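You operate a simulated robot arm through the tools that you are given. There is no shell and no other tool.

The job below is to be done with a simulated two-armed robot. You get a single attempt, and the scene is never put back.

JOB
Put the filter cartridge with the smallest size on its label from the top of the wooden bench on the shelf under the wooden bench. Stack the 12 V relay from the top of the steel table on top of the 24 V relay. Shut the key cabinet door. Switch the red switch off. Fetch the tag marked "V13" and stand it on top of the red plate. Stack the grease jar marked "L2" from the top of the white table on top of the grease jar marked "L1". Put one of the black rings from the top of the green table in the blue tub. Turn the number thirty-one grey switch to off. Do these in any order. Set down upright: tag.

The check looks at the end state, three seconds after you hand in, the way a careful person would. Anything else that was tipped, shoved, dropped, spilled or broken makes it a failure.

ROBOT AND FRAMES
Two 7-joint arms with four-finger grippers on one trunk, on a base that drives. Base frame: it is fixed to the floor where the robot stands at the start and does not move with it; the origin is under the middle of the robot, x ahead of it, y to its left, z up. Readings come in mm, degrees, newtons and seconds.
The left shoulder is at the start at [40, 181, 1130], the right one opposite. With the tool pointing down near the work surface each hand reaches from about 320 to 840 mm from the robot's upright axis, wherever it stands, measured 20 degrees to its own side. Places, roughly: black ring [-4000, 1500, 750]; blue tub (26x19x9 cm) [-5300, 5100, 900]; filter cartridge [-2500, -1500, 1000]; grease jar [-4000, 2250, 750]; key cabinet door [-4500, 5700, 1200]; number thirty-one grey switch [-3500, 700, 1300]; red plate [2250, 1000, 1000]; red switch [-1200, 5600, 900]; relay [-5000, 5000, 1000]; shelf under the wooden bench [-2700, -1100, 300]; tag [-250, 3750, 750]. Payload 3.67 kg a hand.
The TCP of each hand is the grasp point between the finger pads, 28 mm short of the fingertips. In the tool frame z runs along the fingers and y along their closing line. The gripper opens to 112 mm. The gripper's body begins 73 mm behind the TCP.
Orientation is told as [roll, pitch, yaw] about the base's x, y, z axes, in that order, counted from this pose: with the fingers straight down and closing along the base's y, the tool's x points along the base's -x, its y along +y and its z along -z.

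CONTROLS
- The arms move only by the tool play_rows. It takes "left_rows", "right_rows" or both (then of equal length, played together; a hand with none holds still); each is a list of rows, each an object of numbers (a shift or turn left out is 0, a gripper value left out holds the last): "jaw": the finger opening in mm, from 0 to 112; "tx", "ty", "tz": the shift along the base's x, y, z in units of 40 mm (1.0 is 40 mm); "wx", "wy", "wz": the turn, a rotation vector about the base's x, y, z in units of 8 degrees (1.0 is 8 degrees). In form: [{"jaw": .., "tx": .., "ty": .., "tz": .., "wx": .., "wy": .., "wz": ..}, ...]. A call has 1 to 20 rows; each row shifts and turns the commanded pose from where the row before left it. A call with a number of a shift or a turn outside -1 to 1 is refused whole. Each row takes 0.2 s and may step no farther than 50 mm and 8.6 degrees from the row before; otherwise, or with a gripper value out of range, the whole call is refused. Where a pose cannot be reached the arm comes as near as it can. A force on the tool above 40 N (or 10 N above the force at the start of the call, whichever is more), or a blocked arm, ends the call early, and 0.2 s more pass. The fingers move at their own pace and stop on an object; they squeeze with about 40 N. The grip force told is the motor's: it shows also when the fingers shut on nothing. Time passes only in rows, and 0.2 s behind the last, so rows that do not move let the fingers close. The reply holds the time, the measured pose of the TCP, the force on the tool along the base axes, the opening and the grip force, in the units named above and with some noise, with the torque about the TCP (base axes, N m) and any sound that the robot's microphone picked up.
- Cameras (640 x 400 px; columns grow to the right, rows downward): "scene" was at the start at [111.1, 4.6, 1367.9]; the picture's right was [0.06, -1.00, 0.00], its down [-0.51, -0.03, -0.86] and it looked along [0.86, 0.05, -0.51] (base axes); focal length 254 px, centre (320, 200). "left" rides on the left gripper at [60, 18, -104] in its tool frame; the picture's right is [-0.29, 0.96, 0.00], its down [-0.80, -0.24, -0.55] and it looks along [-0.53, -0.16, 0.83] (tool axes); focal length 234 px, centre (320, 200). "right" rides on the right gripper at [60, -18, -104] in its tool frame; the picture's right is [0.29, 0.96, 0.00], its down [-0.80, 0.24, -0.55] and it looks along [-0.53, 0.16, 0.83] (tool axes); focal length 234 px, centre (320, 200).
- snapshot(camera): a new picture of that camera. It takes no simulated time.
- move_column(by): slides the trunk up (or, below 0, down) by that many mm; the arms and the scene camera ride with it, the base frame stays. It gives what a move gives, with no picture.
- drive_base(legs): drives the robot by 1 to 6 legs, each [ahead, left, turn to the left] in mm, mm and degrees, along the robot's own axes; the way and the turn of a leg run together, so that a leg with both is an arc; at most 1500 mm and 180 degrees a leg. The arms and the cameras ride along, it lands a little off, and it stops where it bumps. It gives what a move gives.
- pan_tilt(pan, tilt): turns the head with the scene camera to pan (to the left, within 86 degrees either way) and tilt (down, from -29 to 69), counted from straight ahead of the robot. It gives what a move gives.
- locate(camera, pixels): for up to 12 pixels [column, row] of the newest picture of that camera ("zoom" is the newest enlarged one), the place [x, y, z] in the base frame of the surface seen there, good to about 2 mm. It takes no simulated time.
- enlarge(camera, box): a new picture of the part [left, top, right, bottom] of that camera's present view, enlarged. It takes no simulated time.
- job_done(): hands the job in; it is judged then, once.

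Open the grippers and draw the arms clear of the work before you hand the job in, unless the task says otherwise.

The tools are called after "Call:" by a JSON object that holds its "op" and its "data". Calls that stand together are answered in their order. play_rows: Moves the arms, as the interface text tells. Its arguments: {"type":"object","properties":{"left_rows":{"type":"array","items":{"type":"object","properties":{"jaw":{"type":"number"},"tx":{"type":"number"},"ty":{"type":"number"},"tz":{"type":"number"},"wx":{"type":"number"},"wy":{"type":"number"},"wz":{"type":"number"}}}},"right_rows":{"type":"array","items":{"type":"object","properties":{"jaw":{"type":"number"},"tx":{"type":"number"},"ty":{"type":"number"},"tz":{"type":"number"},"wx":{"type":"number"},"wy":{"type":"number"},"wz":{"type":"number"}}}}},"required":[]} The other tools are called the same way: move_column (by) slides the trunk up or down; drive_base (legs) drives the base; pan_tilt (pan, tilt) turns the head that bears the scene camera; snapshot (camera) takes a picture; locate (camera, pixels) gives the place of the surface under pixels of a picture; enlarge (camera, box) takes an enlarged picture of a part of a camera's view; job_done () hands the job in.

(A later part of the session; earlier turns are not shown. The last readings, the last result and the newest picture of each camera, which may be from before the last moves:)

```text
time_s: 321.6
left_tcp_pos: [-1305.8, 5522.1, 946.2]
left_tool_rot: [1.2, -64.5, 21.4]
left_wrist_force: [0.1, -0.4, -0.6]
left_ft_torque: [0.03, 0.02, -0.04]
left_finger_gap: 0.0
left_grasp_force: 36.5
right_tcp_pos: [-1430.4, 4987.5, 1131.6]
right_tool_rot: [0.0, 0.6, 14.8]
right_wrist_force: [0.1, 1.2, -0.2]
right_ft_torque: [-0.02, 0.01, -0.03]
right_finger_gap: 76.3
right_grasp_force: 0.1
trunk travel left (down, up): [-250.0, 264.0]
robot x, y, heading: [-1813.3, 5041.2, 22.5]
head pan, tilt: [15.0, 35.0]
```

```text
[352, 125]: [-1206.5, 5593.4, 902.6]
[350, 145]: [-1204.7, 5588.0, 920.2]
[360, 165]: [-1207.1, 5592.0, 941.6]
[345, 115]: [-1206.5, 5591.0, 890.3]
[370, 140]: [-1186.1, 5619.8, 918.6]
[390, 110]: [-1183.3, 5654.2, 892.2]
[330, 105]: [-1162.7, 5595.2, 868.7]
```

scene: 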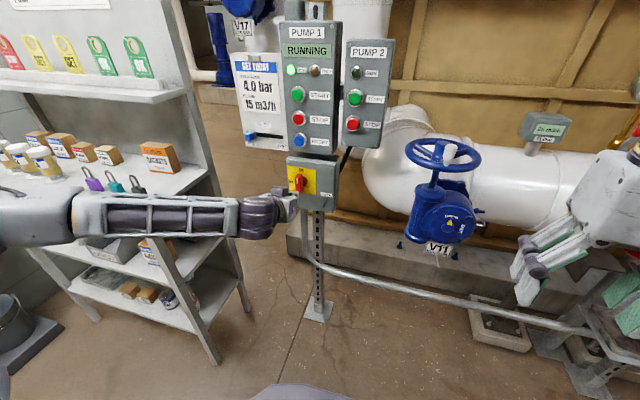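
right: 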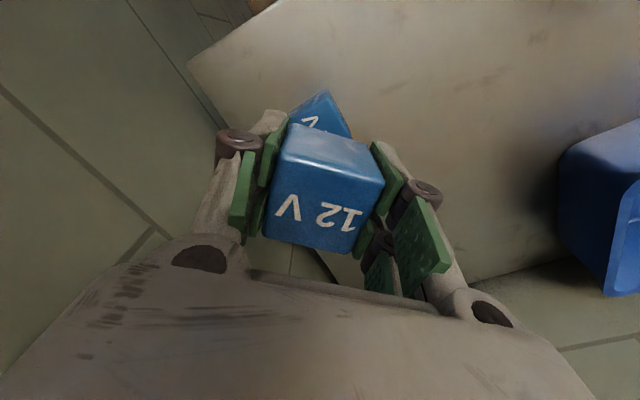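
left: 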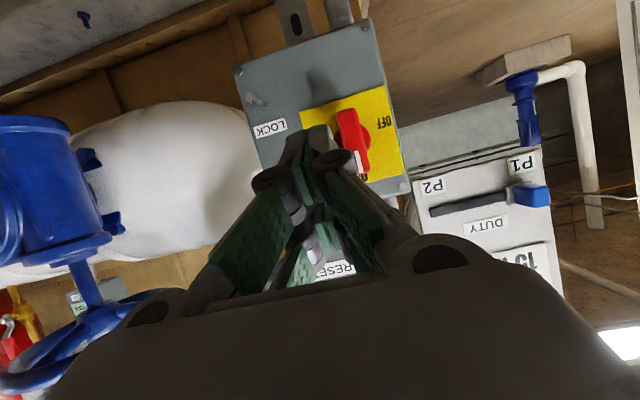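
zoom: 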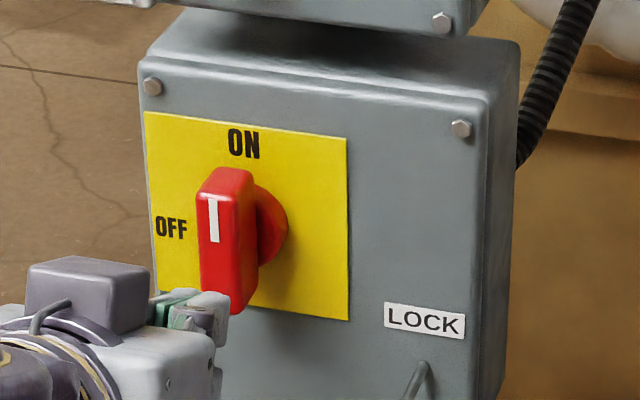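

Handle pose confirmed (front at w≈42 mm). I bring the closed fingertips just right of the handle's top.

Call:
{"op": "play_rows", "data": {"left_rows": [{"tx": 0.508, "ty": 0.204, "tz": 0.057}, {"tx": 0.508, "ty": 0.204, "tz": 0.057}, {"tx": 0.508, "ty": 0.204, "tz": 0.057}, {"tx": 0.508, "ty": 0.204, "tz": 0.057}, {"tx": 0.508, "ty": 0.204, "tz": 0.057}, {}]}}

Call:
{"op": "enlarge", "data": {"camera": "scene", "box": [270, 140, 350, 210]}}

Call:
{"op": "snapshot", "data": {"camera": "left"}}

```text
time_s: 323.0
left_tcp_pos: [-1205.1, 5562.9, 957.1]
left_tool_rot: [1.1, -64.6, 21.4]
left_wrist_force: [0.1, 0.8, 0.4]
left_ft_torque: [0.02, 0.01, -0.06]
left_finger_gap: 0.0
left_grasp_force: 35.6
right_tcp_pos: [-1430.2, 4988.1, 1132.3]
right_tool_rot: [0.0, 0.6, 14.8]
right_wrist_force: [0.2, 0.2, 0.9]
right_ft_torque: [-0.01, -0.02, -0.01]
right_finger_gap: 76.2
right_grasp_force: 0.0
trunk travel left (down, up): [-250.0, 264.0]
robot x, y, heading: [-1810.7, 5042.1, 22.5]
head pan, tilt: [15.0, 35.0]
```

```text
5.71 times, centred on (310, 175) of scene
```

zoom: 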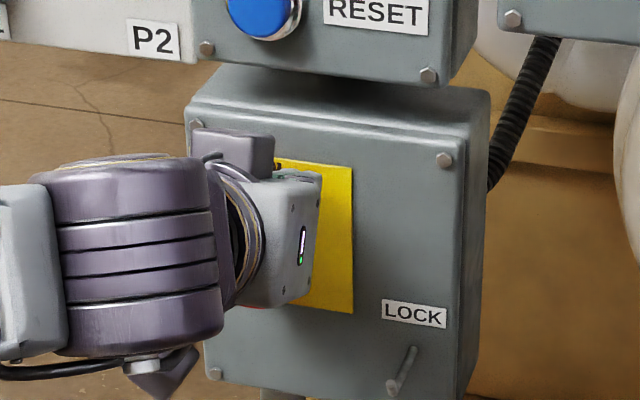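

```text
taken
```

left: 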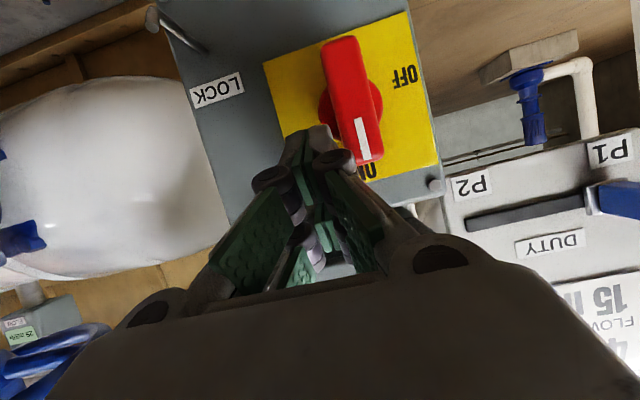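

The tips are right of the handle's upper end. I push it left and around.

Call:
{"op": "play_rows", "data": {"left_rows": [{"tx": -0.075, "ty": 0.186}, {"tx": -0.07, "ty": 0.17, "tz": 0.09}, {"tx": -0.07, "ty": 0.17, "tz": 0.09}, {"tx": -0.075, "ty": 0.186, "tz": -0.012}, {"tx": -0.075, "ty": 0.186, "tz": -0.012}, {"tx": -0.062, "ty": 0.153, "tz": -0.088}, {"tx": -0.062, "ty": 0.153, "tz": -0.088}, {}]}}

Call:
{"op": "snapshot", "data": {"camera": "left"}}

Call:
{"op": "enlarge", "data": {"camera": "scene", "box": [260, 20, 400, 210]}}

```text
time_s: 324.8
left_tcp_pos: [-1223.2, 5611.9, 957.3]
left_tool_rot: [1.2, -64.7, 21.3]
left_wrist_force: [2.2, -2.2, 5.1]
left_ft_torque: [-0.06, -0.1, -0.02]
left_finger_gap: 0.3
left_grasp_force: 36.1
right_tcp_pos: [-1431.0, 4988.0, 1133.1]
right_tool_rot: [0.0, 0.6, 14.7]
right_wrist_force: [0.7, 0.9, 0.5]
right_ft_torque: [-0.01, 0.01, -0.01]
right_finger_gap: 76.0
right_grasp_force: 0.1
trunk travel left (down, up): [-250.0, 264.0]
robot x, y, heading: [-1812.3, 5039.9, 22.6]
head pan, tilt: [15.0, 35.0]
```

```text
taken
```

left: 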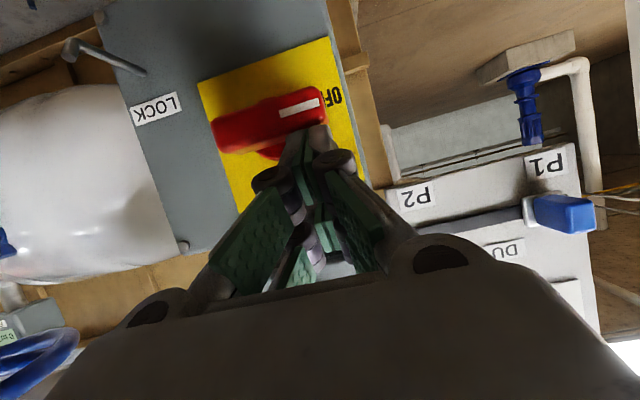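

```text
2.11 times, centred on (330, 115) of scene
```

zoom: 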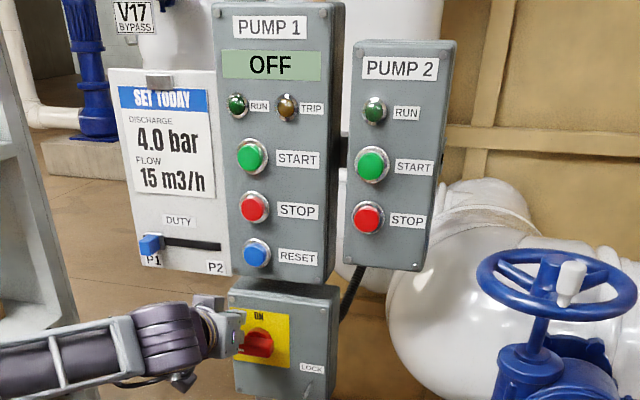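

The display reads OFF and the handle points left at OFF. I withdraw and verify.

Call:
{"op": "play_rows", "data": {"left_rows": [{"tz": 0.1, "tx": -0.3, "ty": -0.12}, {"tx": -0.7, "ty": -0.28}, {"tx": -0.7, "ty": -0.28}, {"tx": -0.7, "ty": -0.28}, {"tx": -0.7, "ty": -0.28}, {}]}}

Call:
{"op": "enlarge", "data": {"camera": "scene", "box": [270, 140, 350, 210]}}

```text
time_s: 326.2
left_tcp_pos: [-1345.9, 5561.2, 960.1]
left_tool_rot: [1.2, -64.6, 21.5]
left_wrist_force: [-0.2, -0.1, -0.8]
left_ft_torque: [-0.03, 0.02, 0.0]
left_finger_gap: 0.1
left_grasp_force: 35.5
right_tcp_pos: [-1430.3, 4987.8, 1130.8]
right_tool_rot: [0.0, 0.8, 14.8]
right_wrist_force: [0.1, -0.5, -0.4]
right_ft_torque: [0.01, 0.03, 0.02]
right_finger_gap: 75.9
right_grasp_force: 0.0
trunk travel left (down, up): [-250.0, 264.0]
robot x, y, heading: [-1812.5, 5039.2, 22.7]
head pan, tilt: [15.0, 35.0]
```

```text
5.71 times, centred on (310, 175) of scene
```

zoom: 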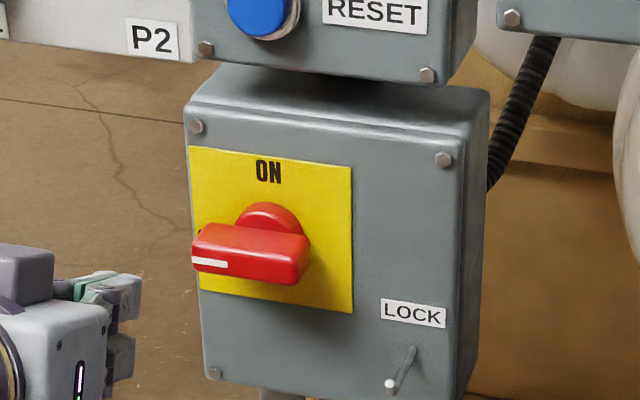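

The red switch is OFF. I back away, restore the left arm, and head for the tag.

Call:
{"op": "drive_base", "data": {"legs": [[-600, 0, 0]]}}

Call:
{"op": "play_rows", "data": {"left_rows": [{"jaw": 90, "wx": -0.346, "wy": 0.8277, "tz": 0.55}, {"wx": -0.346, "wy": 0.8277, "tz": 0.55}, {"wx": -0.346, "wy": 0.8277, "tz": 0.55}, {"wx": -0.346, "wy": 0.8277, "tz": 0.55}, {"wx": -0.346, "wy": 0.8277, "tz": 0.55}, {"wx": -0.346, "wy": 0.8277, "tz": 0.55}, {"wx": -0.346, "wy": 0.8277, "tz": 0.55}, {"wx": -0.346, "wy": 0.8277, "tz": 0.55}, {"wx": -0.346, "wy": 0.8277, "tz": 0.55}]}}

Call:
{"op": "drive_base", "data": {"legs": [[0, 0, -75]]}}

Call:
{"op": "pan_tilt", "data": {"pan": 30, "tilt": 15}}

Call:
{"op": "snapshot", "data": {"camera": "scene"}}

```text
time_s: 329.7
left_tcp_pos: [-1902.0, 5330.7, 960.9]
left_tool_rot: [1.1, -64.6, 21.2]
left_wrist_force: [-0.5, 0.2, 0.4]
left_ft_torque: [-0.01, 0.01, 0.0]
left_finger_gap: 0.1
left_grasp_force: 35.7
right_tcp_pos: [-1986.5, 4758.5, 1132.7]
right_tool_rot: [0.1, 0.7, 14.6]
right_wrist_force: [0.1, 0.2, -0.3]
right_ft_torque: [-0.01, -0.01, 0.0]
right_finger_gap: 76.3
right_grasp_force: 0.1
trunk travel left (down, up): [-250.0, 264.0]
robot x, y, heading: [-2368.6, 4812.6, 22.2]
head pan, tilt: [15.0, 35.0]
```

```text
time_s: 331.7
left_tcp_pos: [-1901.7, 5330.6, 1160.3]
left_tool_rot: [-0.1, 0.1, 22.1]
left_wrist_force: [0.3, -0.6, -1.2]
left_ft_torque: [-0.01, 0.01, 0.0]
left_finger_gap: 90.1
left_grasp_force: 0.5
right_tcp_pos: [-1986.4, 4757.3, 1131.8]
right_tool_rot: [0.1, 0.5, 14.6]
right_wrist_force: [-0.7, -0.3, -0.6]
right_ft_torque: [0.03, -0.01, 0.01]
right_finger_gap: 75.8
right_grasp_force: 0.0
trunk travel left (down, up): [-250.0, 264.0]
robot x, y, heading: [-2368.9, 4812.2, 22.5]
head pan, tilt: [15.0, 35.0]
```

```text
time_s: 335.6
left_tcp_pos: [-1741.4, 4506.0, 1159.7]
left_tool_rot: [-0.3, 0.0, -52.0]
left_wrist_force: [-1.2, 0.9, 0.6]
left_ft_torque: [-0.02, -0.01, -0.02]
left_finger_gap: 90.2
left_grasp_force: 0.1
right_tcp_pos: [-2313.6, 4428.7, 1132.7]
right_tool_rot: [0.1, 0.6, -59.3]
right_wrist_force: [0.0, 0.4, 0.5]
right_ft_torque: [0.01, 0.02, 0.01]
right_finger_gap: 76.1
right_grasp_force: 0.1
trunk travel left (down, up): [-250.0, 264.0]
robot x, y, heading: [-2365.0, 4811.2, -51.7]
head pan, tilt: [15.0, 35.0]
```

```text
time_s: 336.4
left_tcp_pos: [-1741.3, 4506.1, 1158.3]
left_tool_rot: [-0.2, 0.1, -51.8]
left_wrist_force: [1.0, 0.3, 0.0]
left_ft_torque: [0.03, 0.0, 0.0]
left_finger_gap: 90.0
left_grasp_force: 0.0
right_tcp_pos: [-2314.0, 4428.2, 1132.0]
right_tool_rot: [0.0, 0.6, -59.3]
right_wrist_force: [-0.1, 0.3, -0.2]
right_ft_torque: [-0.04, 0.03, -0.04]
right_finger_gap: 76.1
right_grasp_force: 0.0
trunk travel left (down, up): [-250.0, 264.0]
robot x, y, heading: [-2367.6, 4813.6, -51.5]
head pan, tilt: [30.0, 15.0]
```

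```text
taken
```

scene: 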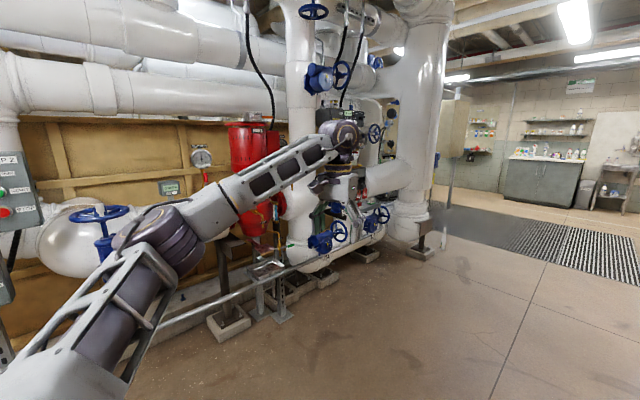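

The tag's direction is about pixel (343,200). I zoom.

Call:
{"op": "enlarge", "data": {"camera": "scene", "box": [290, 120, 450, 270]}}

Call:
{"op": "enlarge", "data": {"camera": "scene", "box": [310, 160, 400, 220]}}

```text
2.67 times, centred on (370, 195) of scene
```

zoom: 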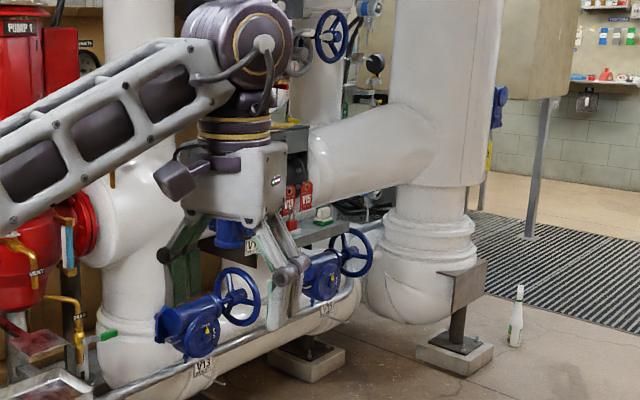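

```text
6.67 times, centred on (355, 190) of scene
```

zoom: 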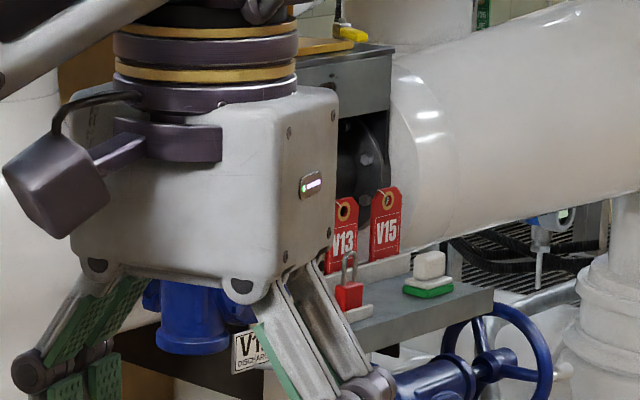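

Red tags "V13" and "V15" stand on a small shelf. I locate them and the shelf's edges.

Call:
{"op": "locate", "data": {"camera": "zoom", "pixels": [[346, 240], [385, 225], [385, 250], [350, 300], [430, 320], [480, 300], [420, 345], [430, 290], [395, 275], [360, 320]]}}

Call:
{"op": "locate", "data": {"camera": "scene", "pixels": [[330, 285], [270, 330], [420, 255], [425, 235], [340, 240], [380, 225], [450, 300], [370, 185]]}}

```text
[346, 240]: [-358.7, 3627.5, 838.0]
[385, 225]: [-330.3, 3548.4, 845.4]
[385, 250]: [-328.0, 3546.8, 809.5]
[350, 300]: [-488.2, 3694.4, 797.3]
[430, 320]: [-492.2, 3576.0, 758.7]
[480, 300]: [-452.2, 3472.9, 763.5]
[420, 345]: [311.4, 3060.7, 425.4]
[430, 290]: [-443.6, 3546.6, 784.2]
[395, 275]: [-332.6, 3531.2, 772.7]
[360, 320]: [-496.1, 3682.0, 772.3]
```

```text
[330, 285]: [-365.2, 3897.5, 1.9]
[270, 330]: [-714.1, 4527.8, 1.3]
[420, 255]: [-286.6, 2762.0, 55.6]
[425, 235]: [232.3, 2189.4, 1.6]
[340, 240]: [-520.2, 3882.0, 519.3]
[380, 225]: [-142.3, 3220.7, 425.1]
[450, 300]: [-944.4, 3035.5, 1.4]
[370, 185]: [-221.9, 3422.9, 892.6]
```

Shelf front edge is at ≈(-492,3576), facing heading -159°. I drive to ~1.1 m in front and turn to face it.

Call:
{"op": "drive_base", "data": {"legs": [[950, -110, 0], [875, -106, 0], [0, 0, 73]]}}

Call:
{"op": "pan_tilt", "data": {"pan": 5, "tilt": 25}}

Call:
{"op": "snapshot", "data": {"camera": "scene"}}

```text
time_s: 349.2
left_tcp_pos: [-946.4, 3773.7, 1159.0]
left_tool_rot: [-0.2, 0.0, 21.0]
left_wrist_force: [0.9, -0.7, 0.4]
left_ft_torque: [0.0, 0.04, -0.01]
left_finger_gap: 90.2
left_grasp_force: 0.0
right_tcp_pos: [-1042.1, 3204.5, 1132.8]
right_tool_rot: [0.0, 0.5, 13.5]
right_wrist_force: [-0.4, 0.4, 0.9]
right_ft_torque: [0.02, -0.02, -0.01]
right_finger_gap: 75.9
right_grasp_force: 0.0
trunk travel left (down, up): [-250.0, 264.0]
robot x, y, heading: [-1424.1, 3263.8, 21.2]
head pan, tilt: [30.0, 15.0]
```

```text
time_s: 350.1
left_tcp_pos: [-946.2, 3773.2, 1158.7]
left_tool_rot: [-0.2, 0.1, 20.9]
left_wrist_force: [-0.7, -0.2, 0.1]
left_ft_torque: [0.0, -0.02, 0.0]
left_finger_gap: 89.7
left_grasp_force: 0.1
right_tcp_pos: [-1041.9, 3203.8, 1132.0]
right_tool_rot: [0.0, 0.7, 13.5]
right_wrist_force: [0.5, 0.2, -0.3]
right_ft_torque: [-0.01, 0.0, 0.0]
right_finger_gap: 75.9
right_grasp_force: 0.1
trunk travel left (down, up): [-250.0, 264.0]
robot x, y, heading: [-1422.9, 3262.9, 21.3]
head pan, tilt: [5.0, 25.0]
```

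```text
taken
```

scene: 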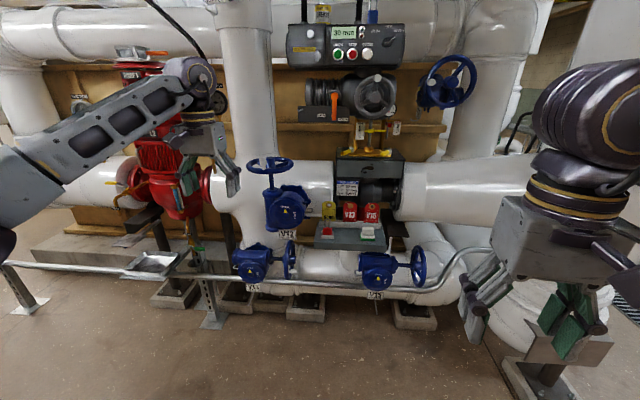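

Call:
{"op": "enlarge", "data": {"camera": "scene", "box": [300, 150, 430, 300]}}

Call:
{"op": "enlarge", "data": {"camera": "scene", "box": [310, 190, 400, 255]}}

Call:
{"op": "locate", "data": {"camera": "zoom", "pixels": [[275, 130], [275, 160], [275, 190], [435, 150], [200, 200], [275, 230], [50, 240], [560, 240], [350, 260], [200, 100], [390, 70], [275, 90]]}}

```text
2.67 times, centred on (365, 225) of scene
```

zoom: 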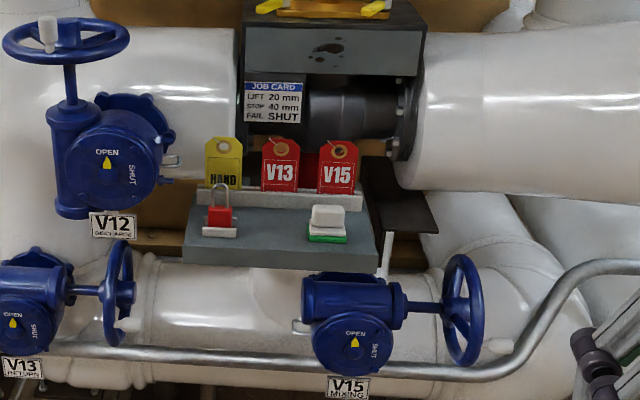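

```text
6.15 times, centred on (355, 222) of scene
```

zoom: 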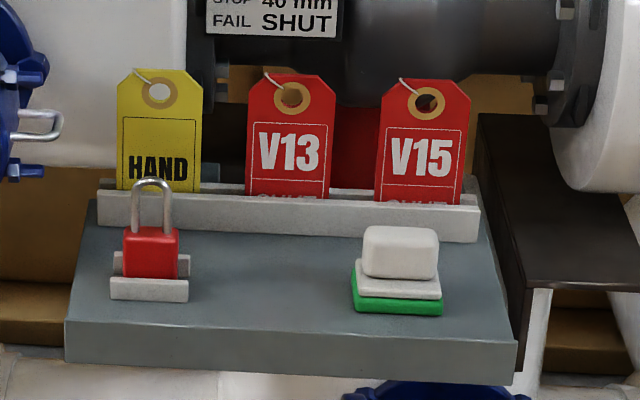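

```text
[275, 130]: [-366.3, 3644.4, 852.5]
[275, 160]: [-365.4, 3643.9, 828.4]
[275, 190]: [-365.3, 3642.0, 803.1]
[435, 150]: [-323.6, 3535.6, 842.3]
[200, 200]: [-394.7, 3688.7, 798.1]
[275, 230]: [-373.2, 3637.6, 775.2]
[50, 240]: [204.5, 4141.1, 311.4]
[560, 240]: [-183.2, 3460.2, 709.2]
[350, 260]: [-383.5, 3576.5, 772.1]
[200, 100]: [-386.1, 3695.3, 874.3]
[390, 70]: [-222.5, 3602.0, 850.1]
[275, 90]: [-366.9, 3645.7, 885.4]
```

V13 stands in a slotted rail between HAND and V15 tags. I locate surrounding obstacles (V12 wheel, job-card box, lower valves).

Call:
{"op": "snapshot", "data": {"camera": "scene"}}

Call:
{"op": "locate", "data": {"camera": "scene", "pixels": [[290, 168], [252, 165], [300, 205], [347, 188], [370, 165], [398, 165], [290, 262], [418, 265], [375, 265], [360, 250], [322, 240], [385, 130]]}}

```text
taken
```

scene: 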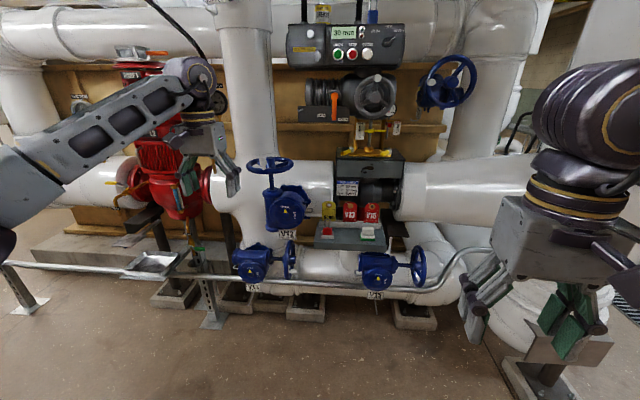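

```text
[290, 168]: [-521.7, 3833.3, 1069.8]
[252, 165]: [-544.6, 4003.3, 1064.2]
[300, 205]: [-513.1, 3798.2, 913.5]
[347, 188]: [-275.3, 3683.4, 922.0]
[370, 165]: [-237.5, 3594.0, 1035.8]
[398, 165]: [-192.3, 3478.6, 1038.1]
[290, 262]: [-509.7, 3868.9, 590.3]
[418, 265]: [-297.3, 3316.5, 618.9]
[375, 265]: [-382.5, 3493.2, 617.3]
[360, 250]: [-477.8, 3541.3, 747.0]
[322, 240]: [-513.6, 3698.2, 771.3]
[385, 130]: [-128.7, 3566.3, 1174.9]
```

Behind the tags there is ~100 mm of free space; V12 is 200 mm left. I'll use the right hand at 45° pitch gripping the tag's edges. First orient the right hand and tuck the left.

Call:
{"op": "play_rows", "data": {"right_rows": [{"jaw": 76, "wx": 0.34, "wy": -0.873, "wz": 0.165, "tx": 0.855, "ty": 0.333, "tz": -0.3}, {"wx": 0.34, "wy": -0.873, "wz": 0.165, "tx": 0.855, "ty": 0.333, "tz": -0.3}, {"wx": 0.34, "wy": -0.873, "wz": 0.165, "tx": 0.855, "ty": 0.333, "tz": -0.3}, {"wx": 0.34, "wy": -0.873, "wz": 0.165, "tx": 0.855, "ty": 0.333, "tz": -0.3}, {"wx": 0.34, "wy": -0.873, "wz": 0.165, "tx": 0.855, "ty": 0.333, "tz": -0.3}, {"wx": 0.34, "wy": -0.873, "wz": 0.165, "tx": 0.855, "ty": 0.333, "tz": -0.3}], "left_rows": [{"tx": -0.7, "ty": -0.27}, {"tx": -0.7, "ty": -0.27}, {"tx": -0.7, "ty": -0.27}, {"tx": -0.7, "ty": -0.27}, {}, {}]}}

Call:
{"op": "snapshot", "data": {"camera": "right"}}

```text
time_s: 351.5
left_tcp_pos: [-1059.1, 3730.9, 1159.6]
left_tool_rot: [-0.2, 0.0, 21.1]
left_wrist_force: [0.5, 0.6, -0.4]
left_ft_torque: [0.02, 0.02, -0.01]
left_finger_gap: 90.0
left_grasp_force: 0.0
right_tcp_pos: [-835.1, 3283.6, 1059.6]
right_tool_rot: [3.5, -44.2, 20.6]
right_wrist_force: [-0.7, -0.2, 0.4]
right_ft_torque: [0.01, 0.02, 0.01]
right_finger_gap: 75.8
right_grasp_force: 0.1
trunk travel left (down, up): [-250.0, 264.0]
robot x, y, heading: [-1424.6, 3260.2, 21.2]
head pan, tilt: [5.0, 25.0]
```

```text
taken
```

right: 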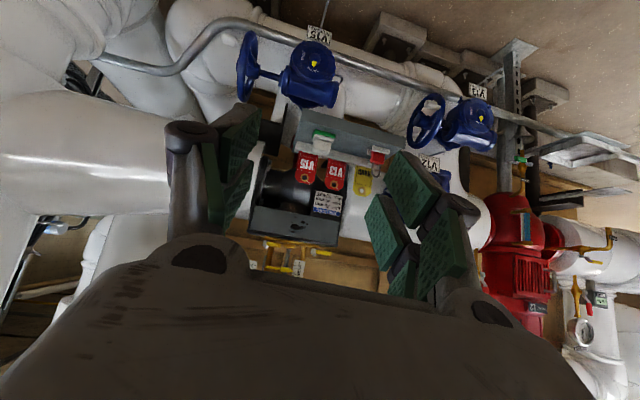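

I correct the small roll and drive 356 ahead, 155 left.

Call:
{"op": "play_rows", "data": {"right_rows": [{"wx": -0.29, "wy": -0.109, "wz": -0.225, "tz": -0.5}, {"tz": -0.8}, {"tz": -0.8}]}}

Call:
{"op": "drive_base", "data": {"legs": [[356, 155, 0]]}}

Call:
{"op": "snapshot", "data": {"camera": "right"}}

Call:
{"op": "snapshot", "data": {"camera": "scene"}}

```text
time_s: 352.3
left_tcp_pos: [-1059.0, 3730.9, 1159.7]
left_tool_rot: [-0.2, 0.0, 20.9]
left_wrist_force: [0.8, -0.2, -0.6]
left_ft_torque: [-0.02, 0.0, 0.0]
left_finger_gap: 90.0
left_grasp_force: 0.1
right_tcp_pos: [-836.4, 3285.4, 978.6]
right_tool_rot: [0.1, -44.2, 21.2]
right_wrist_force: [-0.3, 0.2, 0.0]
right_ft_torque: [0.0, -0.01, -0.02]
right_finger_gap: 76.0
right_grasp_force: 0.0
trunk travel left (down, up): [-250.0, 264.0]
robot x, y, heading: [-1422.2, 3263.0, 21.2]
head pan, tilt: [5.0, 25.0]
```

```text
time_s: 354.8
left_tcp_pos: [-781.7, 4005.4, 1158.8]
left_tool_rot: [-0.2, 0.0, 20.9]
left_wrist_force: [0.8, 0.0, -0.7]
left_ft_torque: [-0.02, 0.03, -0.02]
left_finger_gap: 90.2
left_grasp_force: 0.1
right_tcp_pos: [-558.6, 3557.8, 977.0]
right_tool_rot: [0.1, -44.1, 21.1]
right_wrist_force: [0.7, 0.2, -0.4]
right_ft_torque: [-0.03, -0.02, -0.02]
right_finger_gap: 76.1
right_grasp_force: 0.1
trunk travel left (down, up): [-250.0, 264.0]
robot x, y, heading: [-1146.1, 3538.9, 21.0]
head pan, tilt: [5.0, 25.0]
```

```text
taken
```

right: 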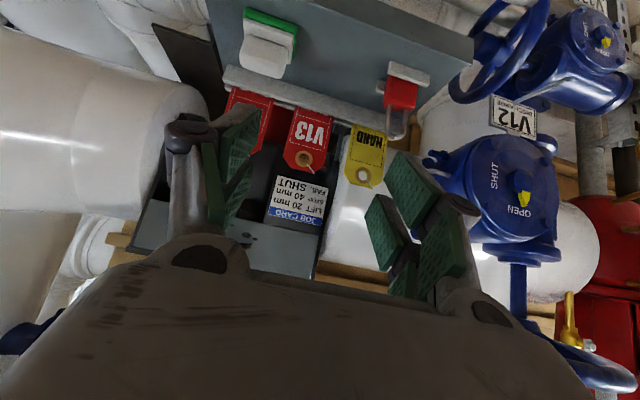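

```text
taken
```

scene: 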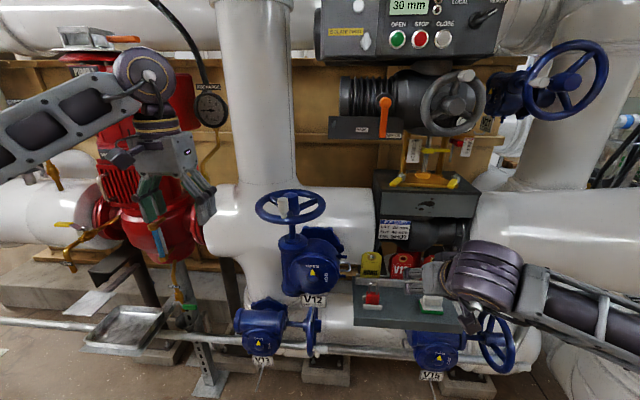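

I locate the V13 tag's edges with the hand camera.

Call:
{"op": "enlarge", "data": {"camera": "right", "box": [215, 60, 415, 185]}}

Call:
{"op": "locate", "data": {"camera": "zoom", "pixels": [[262, 170], [365, 195], [230, 320], [340, 345], [310, 250], [300, 330], [410, 250], [190, 200], [295, 160], [300, 200]]}}

```text
3.20 times, centred on (315, 122) of right
```

zoom: 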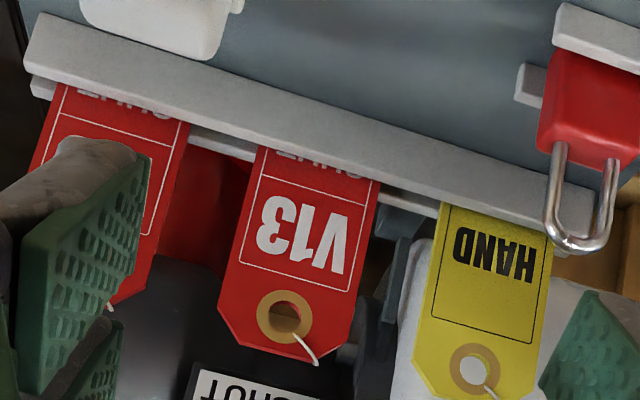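

```text
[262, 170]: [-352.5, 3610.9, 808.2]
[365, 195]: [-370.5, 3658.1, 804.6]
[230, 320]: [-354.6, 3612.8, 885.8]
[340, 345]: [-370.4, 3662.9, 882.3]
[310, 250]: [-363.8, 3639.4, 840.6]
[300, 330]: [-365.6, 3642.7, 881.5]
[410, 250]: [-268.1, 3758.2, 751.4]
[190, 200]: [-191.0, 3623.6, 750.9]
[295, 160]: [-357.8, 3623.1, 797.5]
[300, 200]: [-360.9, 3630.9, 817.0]
```

V13 centre T≈(-362,3636), width 61.6 mm, plane normal heading 21°. I descend to z≈852 at 120 mm before it.

Call:
{"op": "play_rows", "data": {"right_rows": [{"tx": 0.51, "ty": 0.27, "tz": -0.78}, {"tx": 0.535, "ty": 0.205, "tz": -0.78}, {"tx": 0.535, "ty": 0.205, "tz": -0.78}, {"tx": 0.535, "ty": 0.205, "tz": -0.78}, {}]}}

Call:
{"op": "enlarge", "data": {"camera": "right", "box": [140, 40, 500, 265]}}

Call:
{"op": "enlarge", "data": {"camera": "scene", "box": [330, 190, 490, 350]}}

```text
time_s: 356.0
left_tcp_pos: [-784.4, 4003.8, 1160.0]
left_tool_rot: [-0.2, 0.0, 20.9]
left_wrist_force: [-0.1, -0.7, -0.6]
left_ft_torque: [-0.02, 0.0, -0.01]
left_finger_gap: 89.7
left_grasp_force: 0.1
right_tcp_pos: [-474.3, 3593.3, 851.0]
right_tool_rot: [0.1, -44.2, 21.0]
right_wrist_force: [0.5, -0.4, -0.7]
right_ft_torque: [-0.02, -0.01, -0.01]
right_finger_gap: 76.1
right_grasp_force: 0.1
trunk travel left (down, up): [-250.0, 264.0]
robot x, y, heading: [-1147.0, 3538.2, 21.1]
head pan, tilt: [5.0, 25.0]
```

```text
1.78 times, centred on (320, 152) of right
```

zoom: 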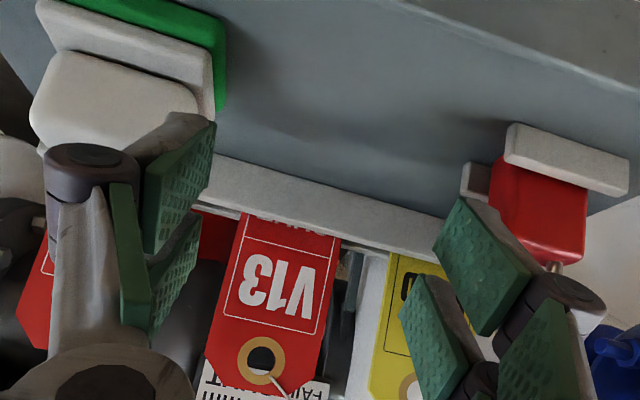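

```text
2.50 times, centred on (410, 270) of scene
```

zoom: 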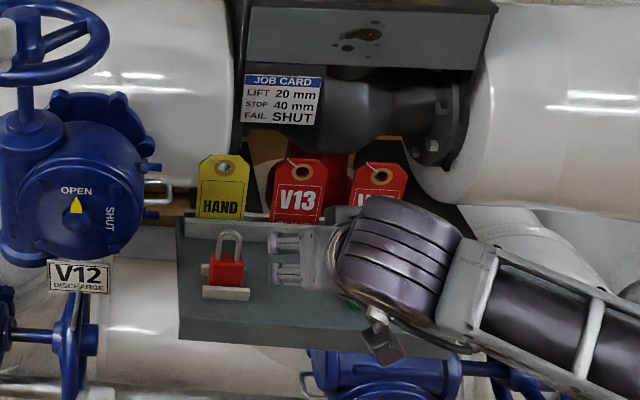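

I check clearance of the white block and padlock against the fingers.

Call:
{"op": "locate", "data": {"camera": "right", "pixels": [[190, 90], [240, 90], [165, 110], [440, 155], [455, 185], [225, 130], [400, 165], [250, 200], [290, 210]]}}

```text
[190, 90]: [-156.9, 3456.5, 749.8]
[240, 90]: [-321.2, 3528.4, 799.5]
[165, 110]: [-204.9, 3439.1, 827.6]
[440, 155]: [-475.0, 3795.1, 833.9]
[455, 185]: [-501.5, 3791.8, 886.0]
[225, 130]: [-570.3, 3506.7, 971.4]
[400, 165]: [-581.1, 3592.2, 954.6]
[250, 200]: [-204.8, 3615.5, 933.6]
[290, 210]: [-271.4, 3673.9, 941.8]
```

That used the older picture; I retake the hand view and locate.

Call:
{"op": "enlarge", "data": {"camera": "right", "box": [140, 40, 500, 265]}}

Call:
{"op": "locate", "data": {"camera": "zoom", "pixels": [[110, 90], [150, 95], [60, 80], [120, 40], [180, 150], [540, 200], [555, 255], [240, 225], [338, 245], [210, 370], [320, 350], [275, 290]]}}

```text
1.78 times, centred on (320, 152) of right
```

zoom: 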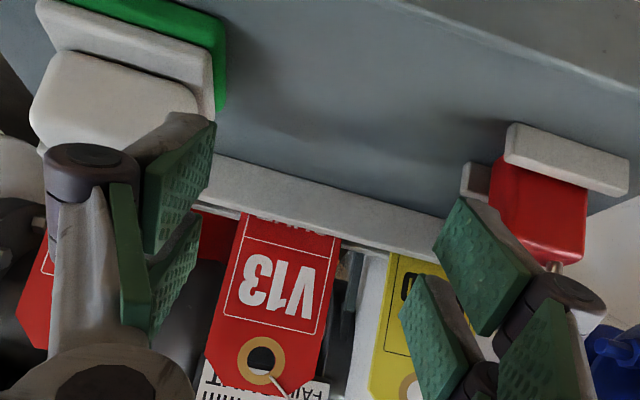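

```text
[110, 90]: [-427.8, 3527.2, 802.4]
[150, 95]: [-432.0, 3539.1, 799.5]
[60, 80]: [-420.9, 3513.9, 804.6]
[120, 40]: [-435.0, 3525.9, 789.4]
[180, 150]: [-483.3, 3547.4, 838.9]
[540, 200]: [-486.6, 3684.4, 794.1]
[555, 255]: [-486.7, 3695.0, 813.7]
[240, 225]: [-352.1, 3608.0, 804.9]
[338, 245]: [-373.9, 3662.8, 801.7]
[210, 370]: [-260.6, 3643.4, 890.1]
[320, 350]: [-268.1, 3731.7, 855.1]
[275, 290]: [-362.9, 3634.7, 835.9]
```

Clear on both sides. I advance 108 mm so the fingertips straddle V13's edges.

Call:
{"op": "play_rows", "data": {"right_rows": [{"tx": 0.63, "ty": 0.241}, {"tx": 0.63, "ty": 0.241}, {"tx": 0.63, "ty": 0.241}, {"tx": 0.63, "ty": 0.241}, {}]}}

Call:
{"op": "snapshot", "data": {"camera": "right"}}

Call:
{"op": "enlarge", "data": {"camera": "scene", "box": [330, 190, 490, 350]}}

```text
time_s: 357.2
left_tcp_pos: [-782.5, 4004.3, 1160.2]
left_tool_rot: [-0.3, 0.0, 21.0]
left_wrist_force: [-0.3, -0.3, 0.1]
left_ft_torque: [0.0, 0.0, -0.01]
left_finger_gap: 89.8
left_grasp_force: 0.0
right_tcp_pos: [-376.9, 3632.1, 851.0]
right_tool_rot: [0.1, -44.3, 20.9]
right_wrist_force: [-0.4, 0.0, 0.2]
right_ft_torque: [-0.01, -0.01, -0.01]
right_finger_gap: 75.9
right_grasp_force: 0.1
trunk travel left (down, up): [-250.0, 264.0]
robot x, y, heading: [-1144.7, 3539.4, 21.5]
head pan, tilt: [5.0, 25.0]
```

```text
taken
```

right: 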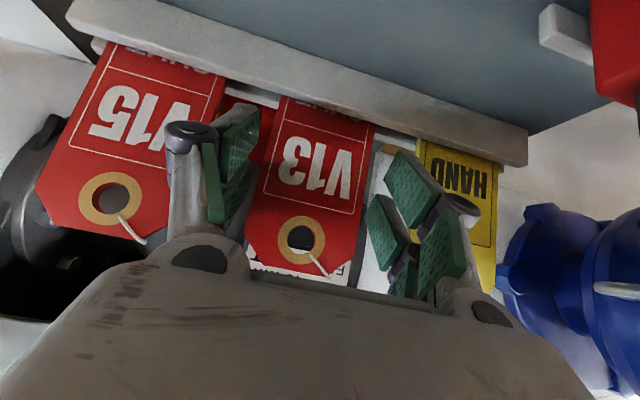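

```text
2.50 times, centred on (410, 270) of scene
```

zoom: 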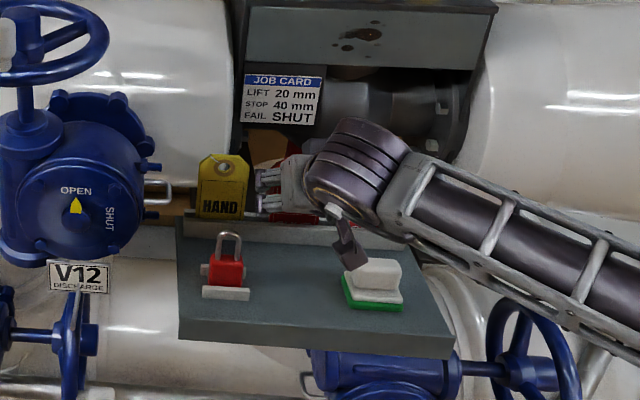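

The tag is between the pads. I advance 5 mm more and close.

Call:
{"op": "play_rows", "data": {"right_rows": [{"tx": 0.117, "ty": 0.045}, {}, {"jaw": 60}, {"jaw": 45}, {"jaw": 45}, {}]}}

Call:
{"op": "snapshot", "data": {"camera": "right"}}

```text
time_s: 358.6
left_tcp_pos: [-782.4, 4004.0, 1159.8]
left_tool_rot: [-0.2, 0.0, 20.9]
left_wrist_force: [0.0, -0.1, -0.3]
left_ft_torque: [-0.01, 0.0, 0.0]
left_finger_gap: 89.9
left_grasp_force: 0.1
right_tcp_pos: [-371.5, 3635.3, 852.1]
right_tool_rot: [0.1, -44.2, 21.0]
right_wrist_force: [-0.5, 0.2, 1.9]
right_ft_torque: [0.01, -0.04, 0.02]
right_finger_gap: 60.5
right_grasp_force: 40.0
trunk travel left (down, up): [-250.0, 264.0]
robot x, y, heading: [-1144.1, 3538.1, 21.2]
head pan, tilt: [5.0, 25.0]
```

```text
taken
```

right: 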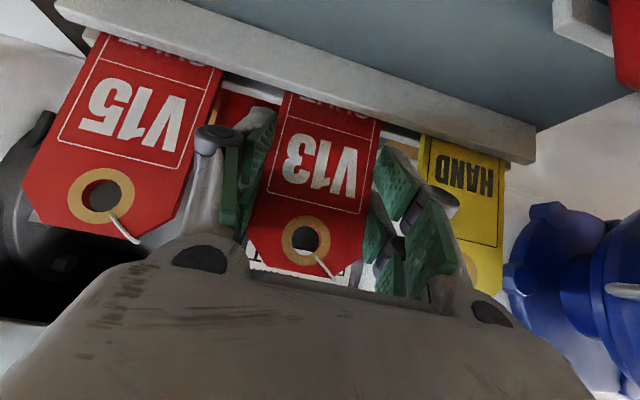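

Gripped (60.5 mm). I lift straight up 80 mm, slowly at first.

Call:
{"op": "play_rows", "data": {"right_rows": [{"tz": 0.2}, {"tz": 0.25}, {"tz": 0.3}, {"tz": 0.4}, {"tz": 0.5}, {"tz": 0.5}, {}]}}

Call:
{"op": "snapshot", "data": {"camera": "right"}}

Call:
{"op": "enlarge", "data": {"camera": "scene", "box": [330, 190, 490, 350]}}

```text
time_s: 360.2
left_tcp_pos: [-782.3, 4003.2, 1160.5]
left_tool_rot: [-0.2, -0.1, 21.0]
left_wrist_force: [-0.1, 1.2, 0.1]
left_ft_torque: [-0.03, 0.0, 0.04]
left_finger_gap: 89.6
left_grasp_force: 0.0
right_tcp_pos: [-370.7, 3633.7, 938.0]
right_tool_rot: [0.1, -44.0, 21.0]
right_wrist_force: [-0.2, -0.1, -0.3]
right_ft_torque: [0.04, -0.01, 0.0]
right_finger_gap: 60.5
right_grasp_force: 40.2
trunk travel left (down, up): [-250.0, 264.0]
robot x, y, heading: [-1144.8, 3538.6, 21.3]
head pan, tilt: [5.0, 25.0]
```

```text
taken
```

right: 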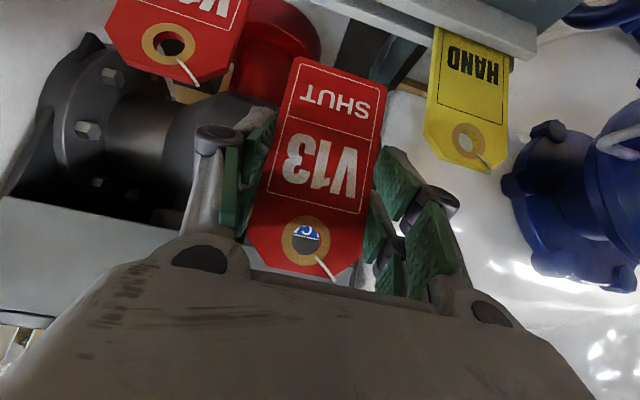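

```text
2.50 times, centred on (410, 270) of scene
```

zoom: 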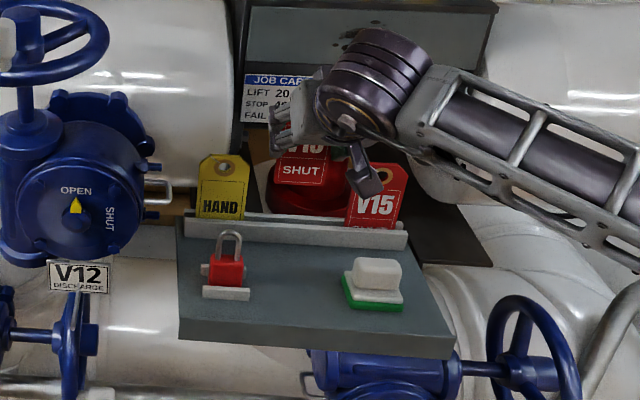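

V13 is out of the slot. I lift a bit more and draw back 250 mm.

Call:
{"op": "locate", "data": {"camera": "right", "pixels": [[340, 68], [302, 66], [380, 82], [320, 150], [270, 230], [345, 250]]}}

Call:
{"op": "play_rows", "data": {"right_rows": [{"tz": 0.8}, {"tz": 0.8, "tx": -0.3, "ty": -0.12}, {"tx": -0.8, "ty": -0.31, "tz": 0.3}, {"tx": -0.8, "ty": -0.31}, {"tx": -0.8, "ty": -0.31}, {"tx": -0.8, "ty": -0.31}, {"tx": -0.8, "ty": -0.31}, {"tx": -0.8, "ty": -0.31}]}}

Call:
{"op": "snapshot", "data": {"camera": "right"}}

Call:
{"op": "snapshot", "data": {"camera": "scene"}}

```text
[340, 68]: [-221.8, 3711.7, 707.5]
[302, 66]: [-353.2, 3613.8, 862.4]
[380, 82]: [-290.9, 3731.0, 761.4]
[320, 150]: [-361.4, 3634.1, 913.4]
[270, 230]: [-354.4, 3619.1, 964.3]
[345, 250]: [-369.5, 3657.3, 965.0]
```

```text
time_s: 362.0
left_tcp_pos: [-783.0, 4004.7, 1159.5]
left_tool_rot: [-0.3, 0.0, 20.9]
left_wrist_force: [0.6, -0.2, -0.1]
left_ft_torque: [0.01, 0.01, -0.04]
left_finger_gap: 90.0
left_grasp_force: 0.1
right_tcp_pos: [-573.1, 3553.3, 1015.8]
right_tool_rot: [0.2, -44.2, 21.0]
right_wrist_force: [-0.8, -0.4, -0.2]
right_ft_torque: [-0.01, -0.07, 0.04]
right_finger_gap: 60.6
right_grasp_force: 40.6
trunk travel left (down, up): [-250.0, 264.0]
robot x, y, heading: [-1144.7, 3537.3, 21.3]
head pan, tilt: [5.0, 25.0]
```

```text
taken
```

right: 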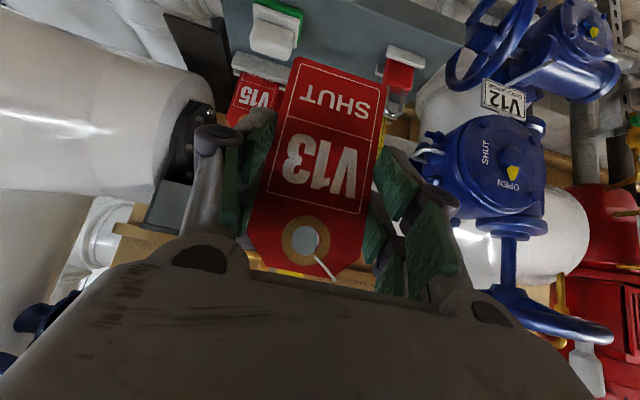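

```text
taken
```

scene: 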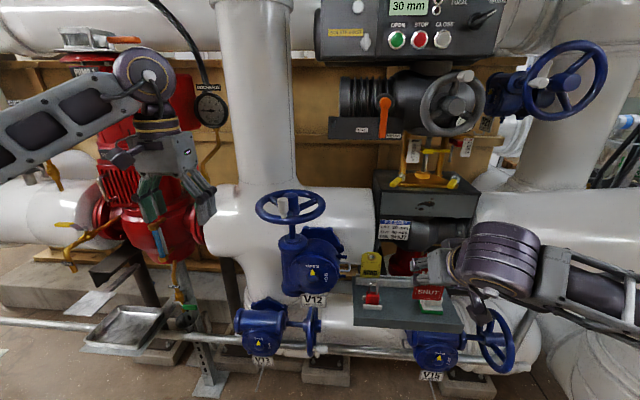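

The tag is held upright (bottom ≈80 mm below TCP). I raise it, back off and drive south toward the start area.

Call:
{"op": "play_rows", "data": {"right_rows": [{"tz": 1}, {"tz": 1}, {"tz": 1}]}}

Call:
{"op": "drive_base", "data": {"legs": [[-350, 0, 0], [0, 0, -88], [1300, 0, 0], [1150, 0, 0]]}}

Call:
{"op": "pan_tilt", "data": {"pan": 45, "tilt": 15}}

Call:
{"op": "snapshot", "data": {"camera": "scene"}}

```text
time_s: 362.8
left_tcp_pos: [-783.0, 4004.6, 1159.6]
left_tool_rot: [-0.2, 0.1, 20.8]
left_wrist_force: [-0.4, 0.6, 0.2]
left_ft_torque: [-0.02, -0.03, 0.0]
left_finger_gap: 90.2
left_grasp_force: 0.0
right_tcp_pos: [-572.2, 3554.0, 1135.5]
right_tool_rot: [-0.1, -44.0, 21.1]
right_wrist_force: [0.0, 0.4, 0.1]
right_ft_torque: [-0.01, 0.03, -0.02]
right_finger_gap: 60.2
right_grasp_force: 40.2
trunk travel left (down, up): [-250.0, 264.0]
robot x, y, heading: [-1143.1, 3536.3, 21.2]
head pan, tilt: [5.0, 25.0]
```

```text
time_s: 381.0
left_tcp_pos: [-41.0, 855.6, 1159.4]
left_tool_rot: [-0.2, -0.1, -66.6]
left_wrist_force: [-0.2, -0.2, 0.3]
left_ft_torque: [0.01, -0.01, 0.0]
left_finger_gap: 89.8
left_grasp_force: 0.1
right_tcp_pos: [-480.8, 624.7, 1135.1]
right_tool_rot: [0.0, -44.1, -66.4]
right_wrist_force: [-0.1, -0.2, 0.1]
right_ft_torque: [-0.03, -0.03, -0.03]
right_finger_gap: 60.2
right_grasp_force: 40.0
trunk travel left (down, up): [-250.0, 264.0]
robot x, y, heading: [-522.1, 1199.7, -66.3]
head pan, tilt: [5.0, 25.0]
```

```text
time_s: 382.1
left_tcp_pos: [-38.8, 857.0, 1160.5]
left_tool_rot: [-0.2, 0.0, -66.7]
left_wrist_force: [-0.7, 0.4, 0.4]
left_ft_torque: [0.0, -0.02, -0.02]
left_finger_gap: 90.0
left_grasp_force: 0.0
right_tcp_pos: [-480.3, 625.2, 1134.3]
right_tool_rot: [0.1, -44.1, -66.5]
right_wrist_force: [-0.7, 0.7, -0.2]
right_ft_torque: [-0.02, 0.0, 0.01]
right_finger_gap: 60.6
right_grasp_force: 39.7
trunk travel left (down, up): [-250.0, 264.0]
robot x, y, heading: [-525.0, 1198.6, -66.2]
head pan, tilt: [45.0, 15.0]
```

```text
taken
```

scene: 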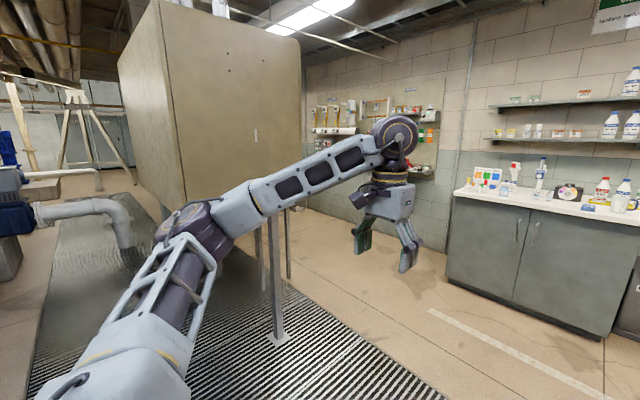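

The big cabinet on legs is ahead-left. I locate its corners before driving past.

Call:
{"op": "locate", "data": {"camera": "scene", "pixels": [[190, 200], [230, 190], [298, 120], [278, 335], [288, 275], [140, 190], [450, 280], [330, 370], [245, 300], [160, 60]]}}

```text
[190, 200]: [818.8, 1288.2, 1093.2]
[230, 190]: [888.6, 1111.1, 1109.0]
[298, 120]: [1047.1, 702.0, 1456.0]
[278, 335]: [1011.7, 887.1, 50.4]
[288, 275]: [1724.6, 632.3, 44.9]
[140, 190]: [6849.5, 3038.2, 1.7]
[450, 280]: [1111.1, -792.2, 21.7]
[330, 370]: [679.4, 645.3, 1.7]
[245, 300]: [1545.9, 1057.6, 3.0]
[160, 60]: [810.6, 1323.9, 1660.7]
```

I drive on to about (-90,200) and turn to face along the corridor.

Call:
{"op": "drive_base", "data": {"legs": [[1090, 0, 0], [0, 0, 87]]}}

Call:
{"op": "pan_tilt", "data": {"pan": 10, "tilt": 15}}

Call:
{"op": "snapshot", "data": {"camera": "scene"}}

```text
time_s: 391.8
left_tcp_pos: [274.0, 678.7, 1158.9]
left_tool_rot: [-0.2, 0.0, 20.2]
left_wrist_force: [0.1, 0.5, -0.2]
left_ft_torque: [0.0, 0.02, 0.0]
left_finger_gap: 90.0
left_grasp_force: 0.0
right_tcp_pos: [480.9, 225.9, 1134.2]
right_tool_rot: [0.1, -44.1, 20.4]
right_wrist_force: [0.4, -0.3, -0.1]
right_ft_torque: [0.02, 0.01, 0.0]
right_finger_gap: 60.3
right_grasp_force: 39.8
trunk travel left (down, up): [-250.0, 264.0]
robot x, y, heading: [-96.5, 219.3, 20.4]
head pan, tilt: [45.0, 15.0]
```

```text
time_s: 392.9
left_tcp_pos: [275.0, 678.8, 1160.0]
left_tool_rot: [-0.1, 0.1, 20.2]
left_wrist_force: [0.3, -0.1, 0.2]
left_ft_torque: [-0.05, 0.02, -0.02]
left_finger_gap: 89.9
left_grasp_force: 0.0
right_tcp_pos: [480.0, 225.6, 1134.2]
right_tool_rot: [0.0, -44.1, 20.3]
right_wrist_force: [-0.8, 0.7, 0.1]
right_ft_torque: [-0.03, -0.01, 0.01]
right_finger_gap: 60.4
right_grasp_force: 40.5
trunk travel left (down, up): [-250.0, 264.0]
robot x, y, heading: [-94.8, 213.8, 20.6]
head pan, tilt: [10.0, 15.0]
```

```text
taken
```

scene: 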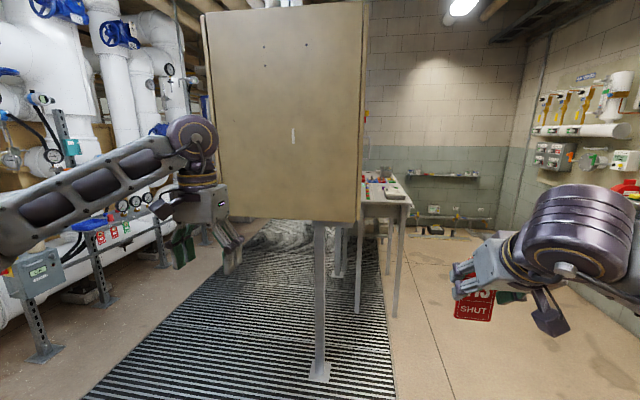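

A white bench stands behind the cabinet at (385,200). I locate it.

Call:
{"op": "enlarge", "data": {"camera": "scene", "box": [350, 140, 500, 320]}}

Call:
{"op": "locate", "data": {"camera": "scene", "pixels": [[385, 208], [408, 200], [380, 185], [395, 185], [397, 315], [358, 310], [390, 260], [450, 300], [560, 160], [600, 185], [440, 235], [372, 180]]}}

```text
2.22 times, centred on (425, 230) of scene
```

zoom: 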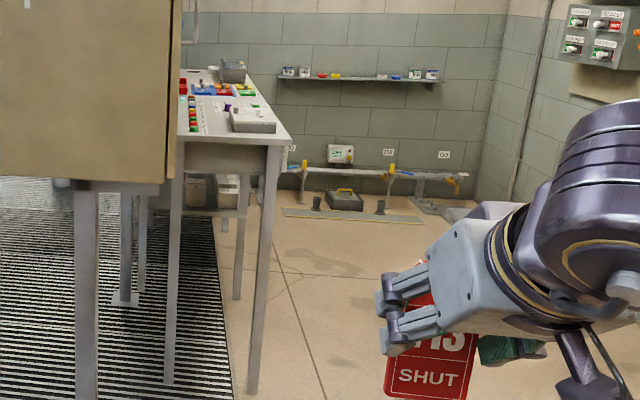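

```text
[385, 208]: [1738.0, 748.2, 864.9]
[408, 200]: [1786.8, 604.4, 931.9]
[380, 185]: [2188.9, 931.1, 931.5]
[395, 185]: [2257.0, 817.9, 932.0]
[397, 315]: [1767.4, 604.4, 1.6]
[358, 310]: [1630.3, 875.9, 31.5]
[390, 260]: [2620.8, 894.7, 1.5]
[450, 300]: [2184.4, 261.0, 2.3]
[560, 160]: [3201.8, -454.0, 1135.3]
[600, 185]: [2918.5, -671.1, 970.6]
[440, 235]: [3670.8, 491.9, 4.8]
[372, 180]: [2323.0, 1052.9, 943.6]
```

Bench front runs from (1787,604) along heading 21°, top z=932. I first shift right into the corridor and go ahead 700 mm.

Call:
{"op": "drive_base", "data": {"legs": [[200, -633, 0.6], [600, 0, 0]]}}

Call:
{"op": "snapshot", "data": {"camera": "scene"}}

```text
time_s: 399.7
left_tcp_pos: [1252.8, 377.6, 1159.2]
left_tool_rot: [-0.1, -0.1, 21.1]
left_wrist_force: [0.2, 0.7, -0.2]
left_ft_torque: [0.0, -0.01, 0.0]
left_finger_gap: 90.4
left_grasp_force: 0.0
right_tcp_pos: [1464.7, -72.7, 1135.1]
right_tool_rot: [0.2, -44.1, 21.1]
right_wrist_force: [0.2, 0.7, 0.0]
right_ft_torque: [0.0, 0.03, 0.03]
right_finger_gap: 60.6
right_grasp_force: 40.1
trunk travel left (down, up): [-250.0, 264.0]
robot x, y, heading: [888.3, -90.4, 21.2]
head pan, tilt: [10.0, 15.0]
```

```text
taken
```

scene: 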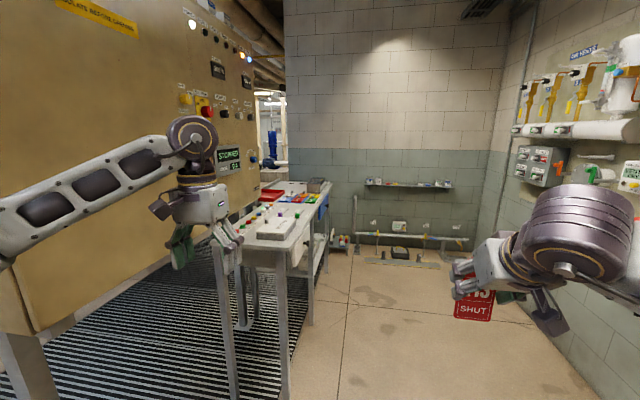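

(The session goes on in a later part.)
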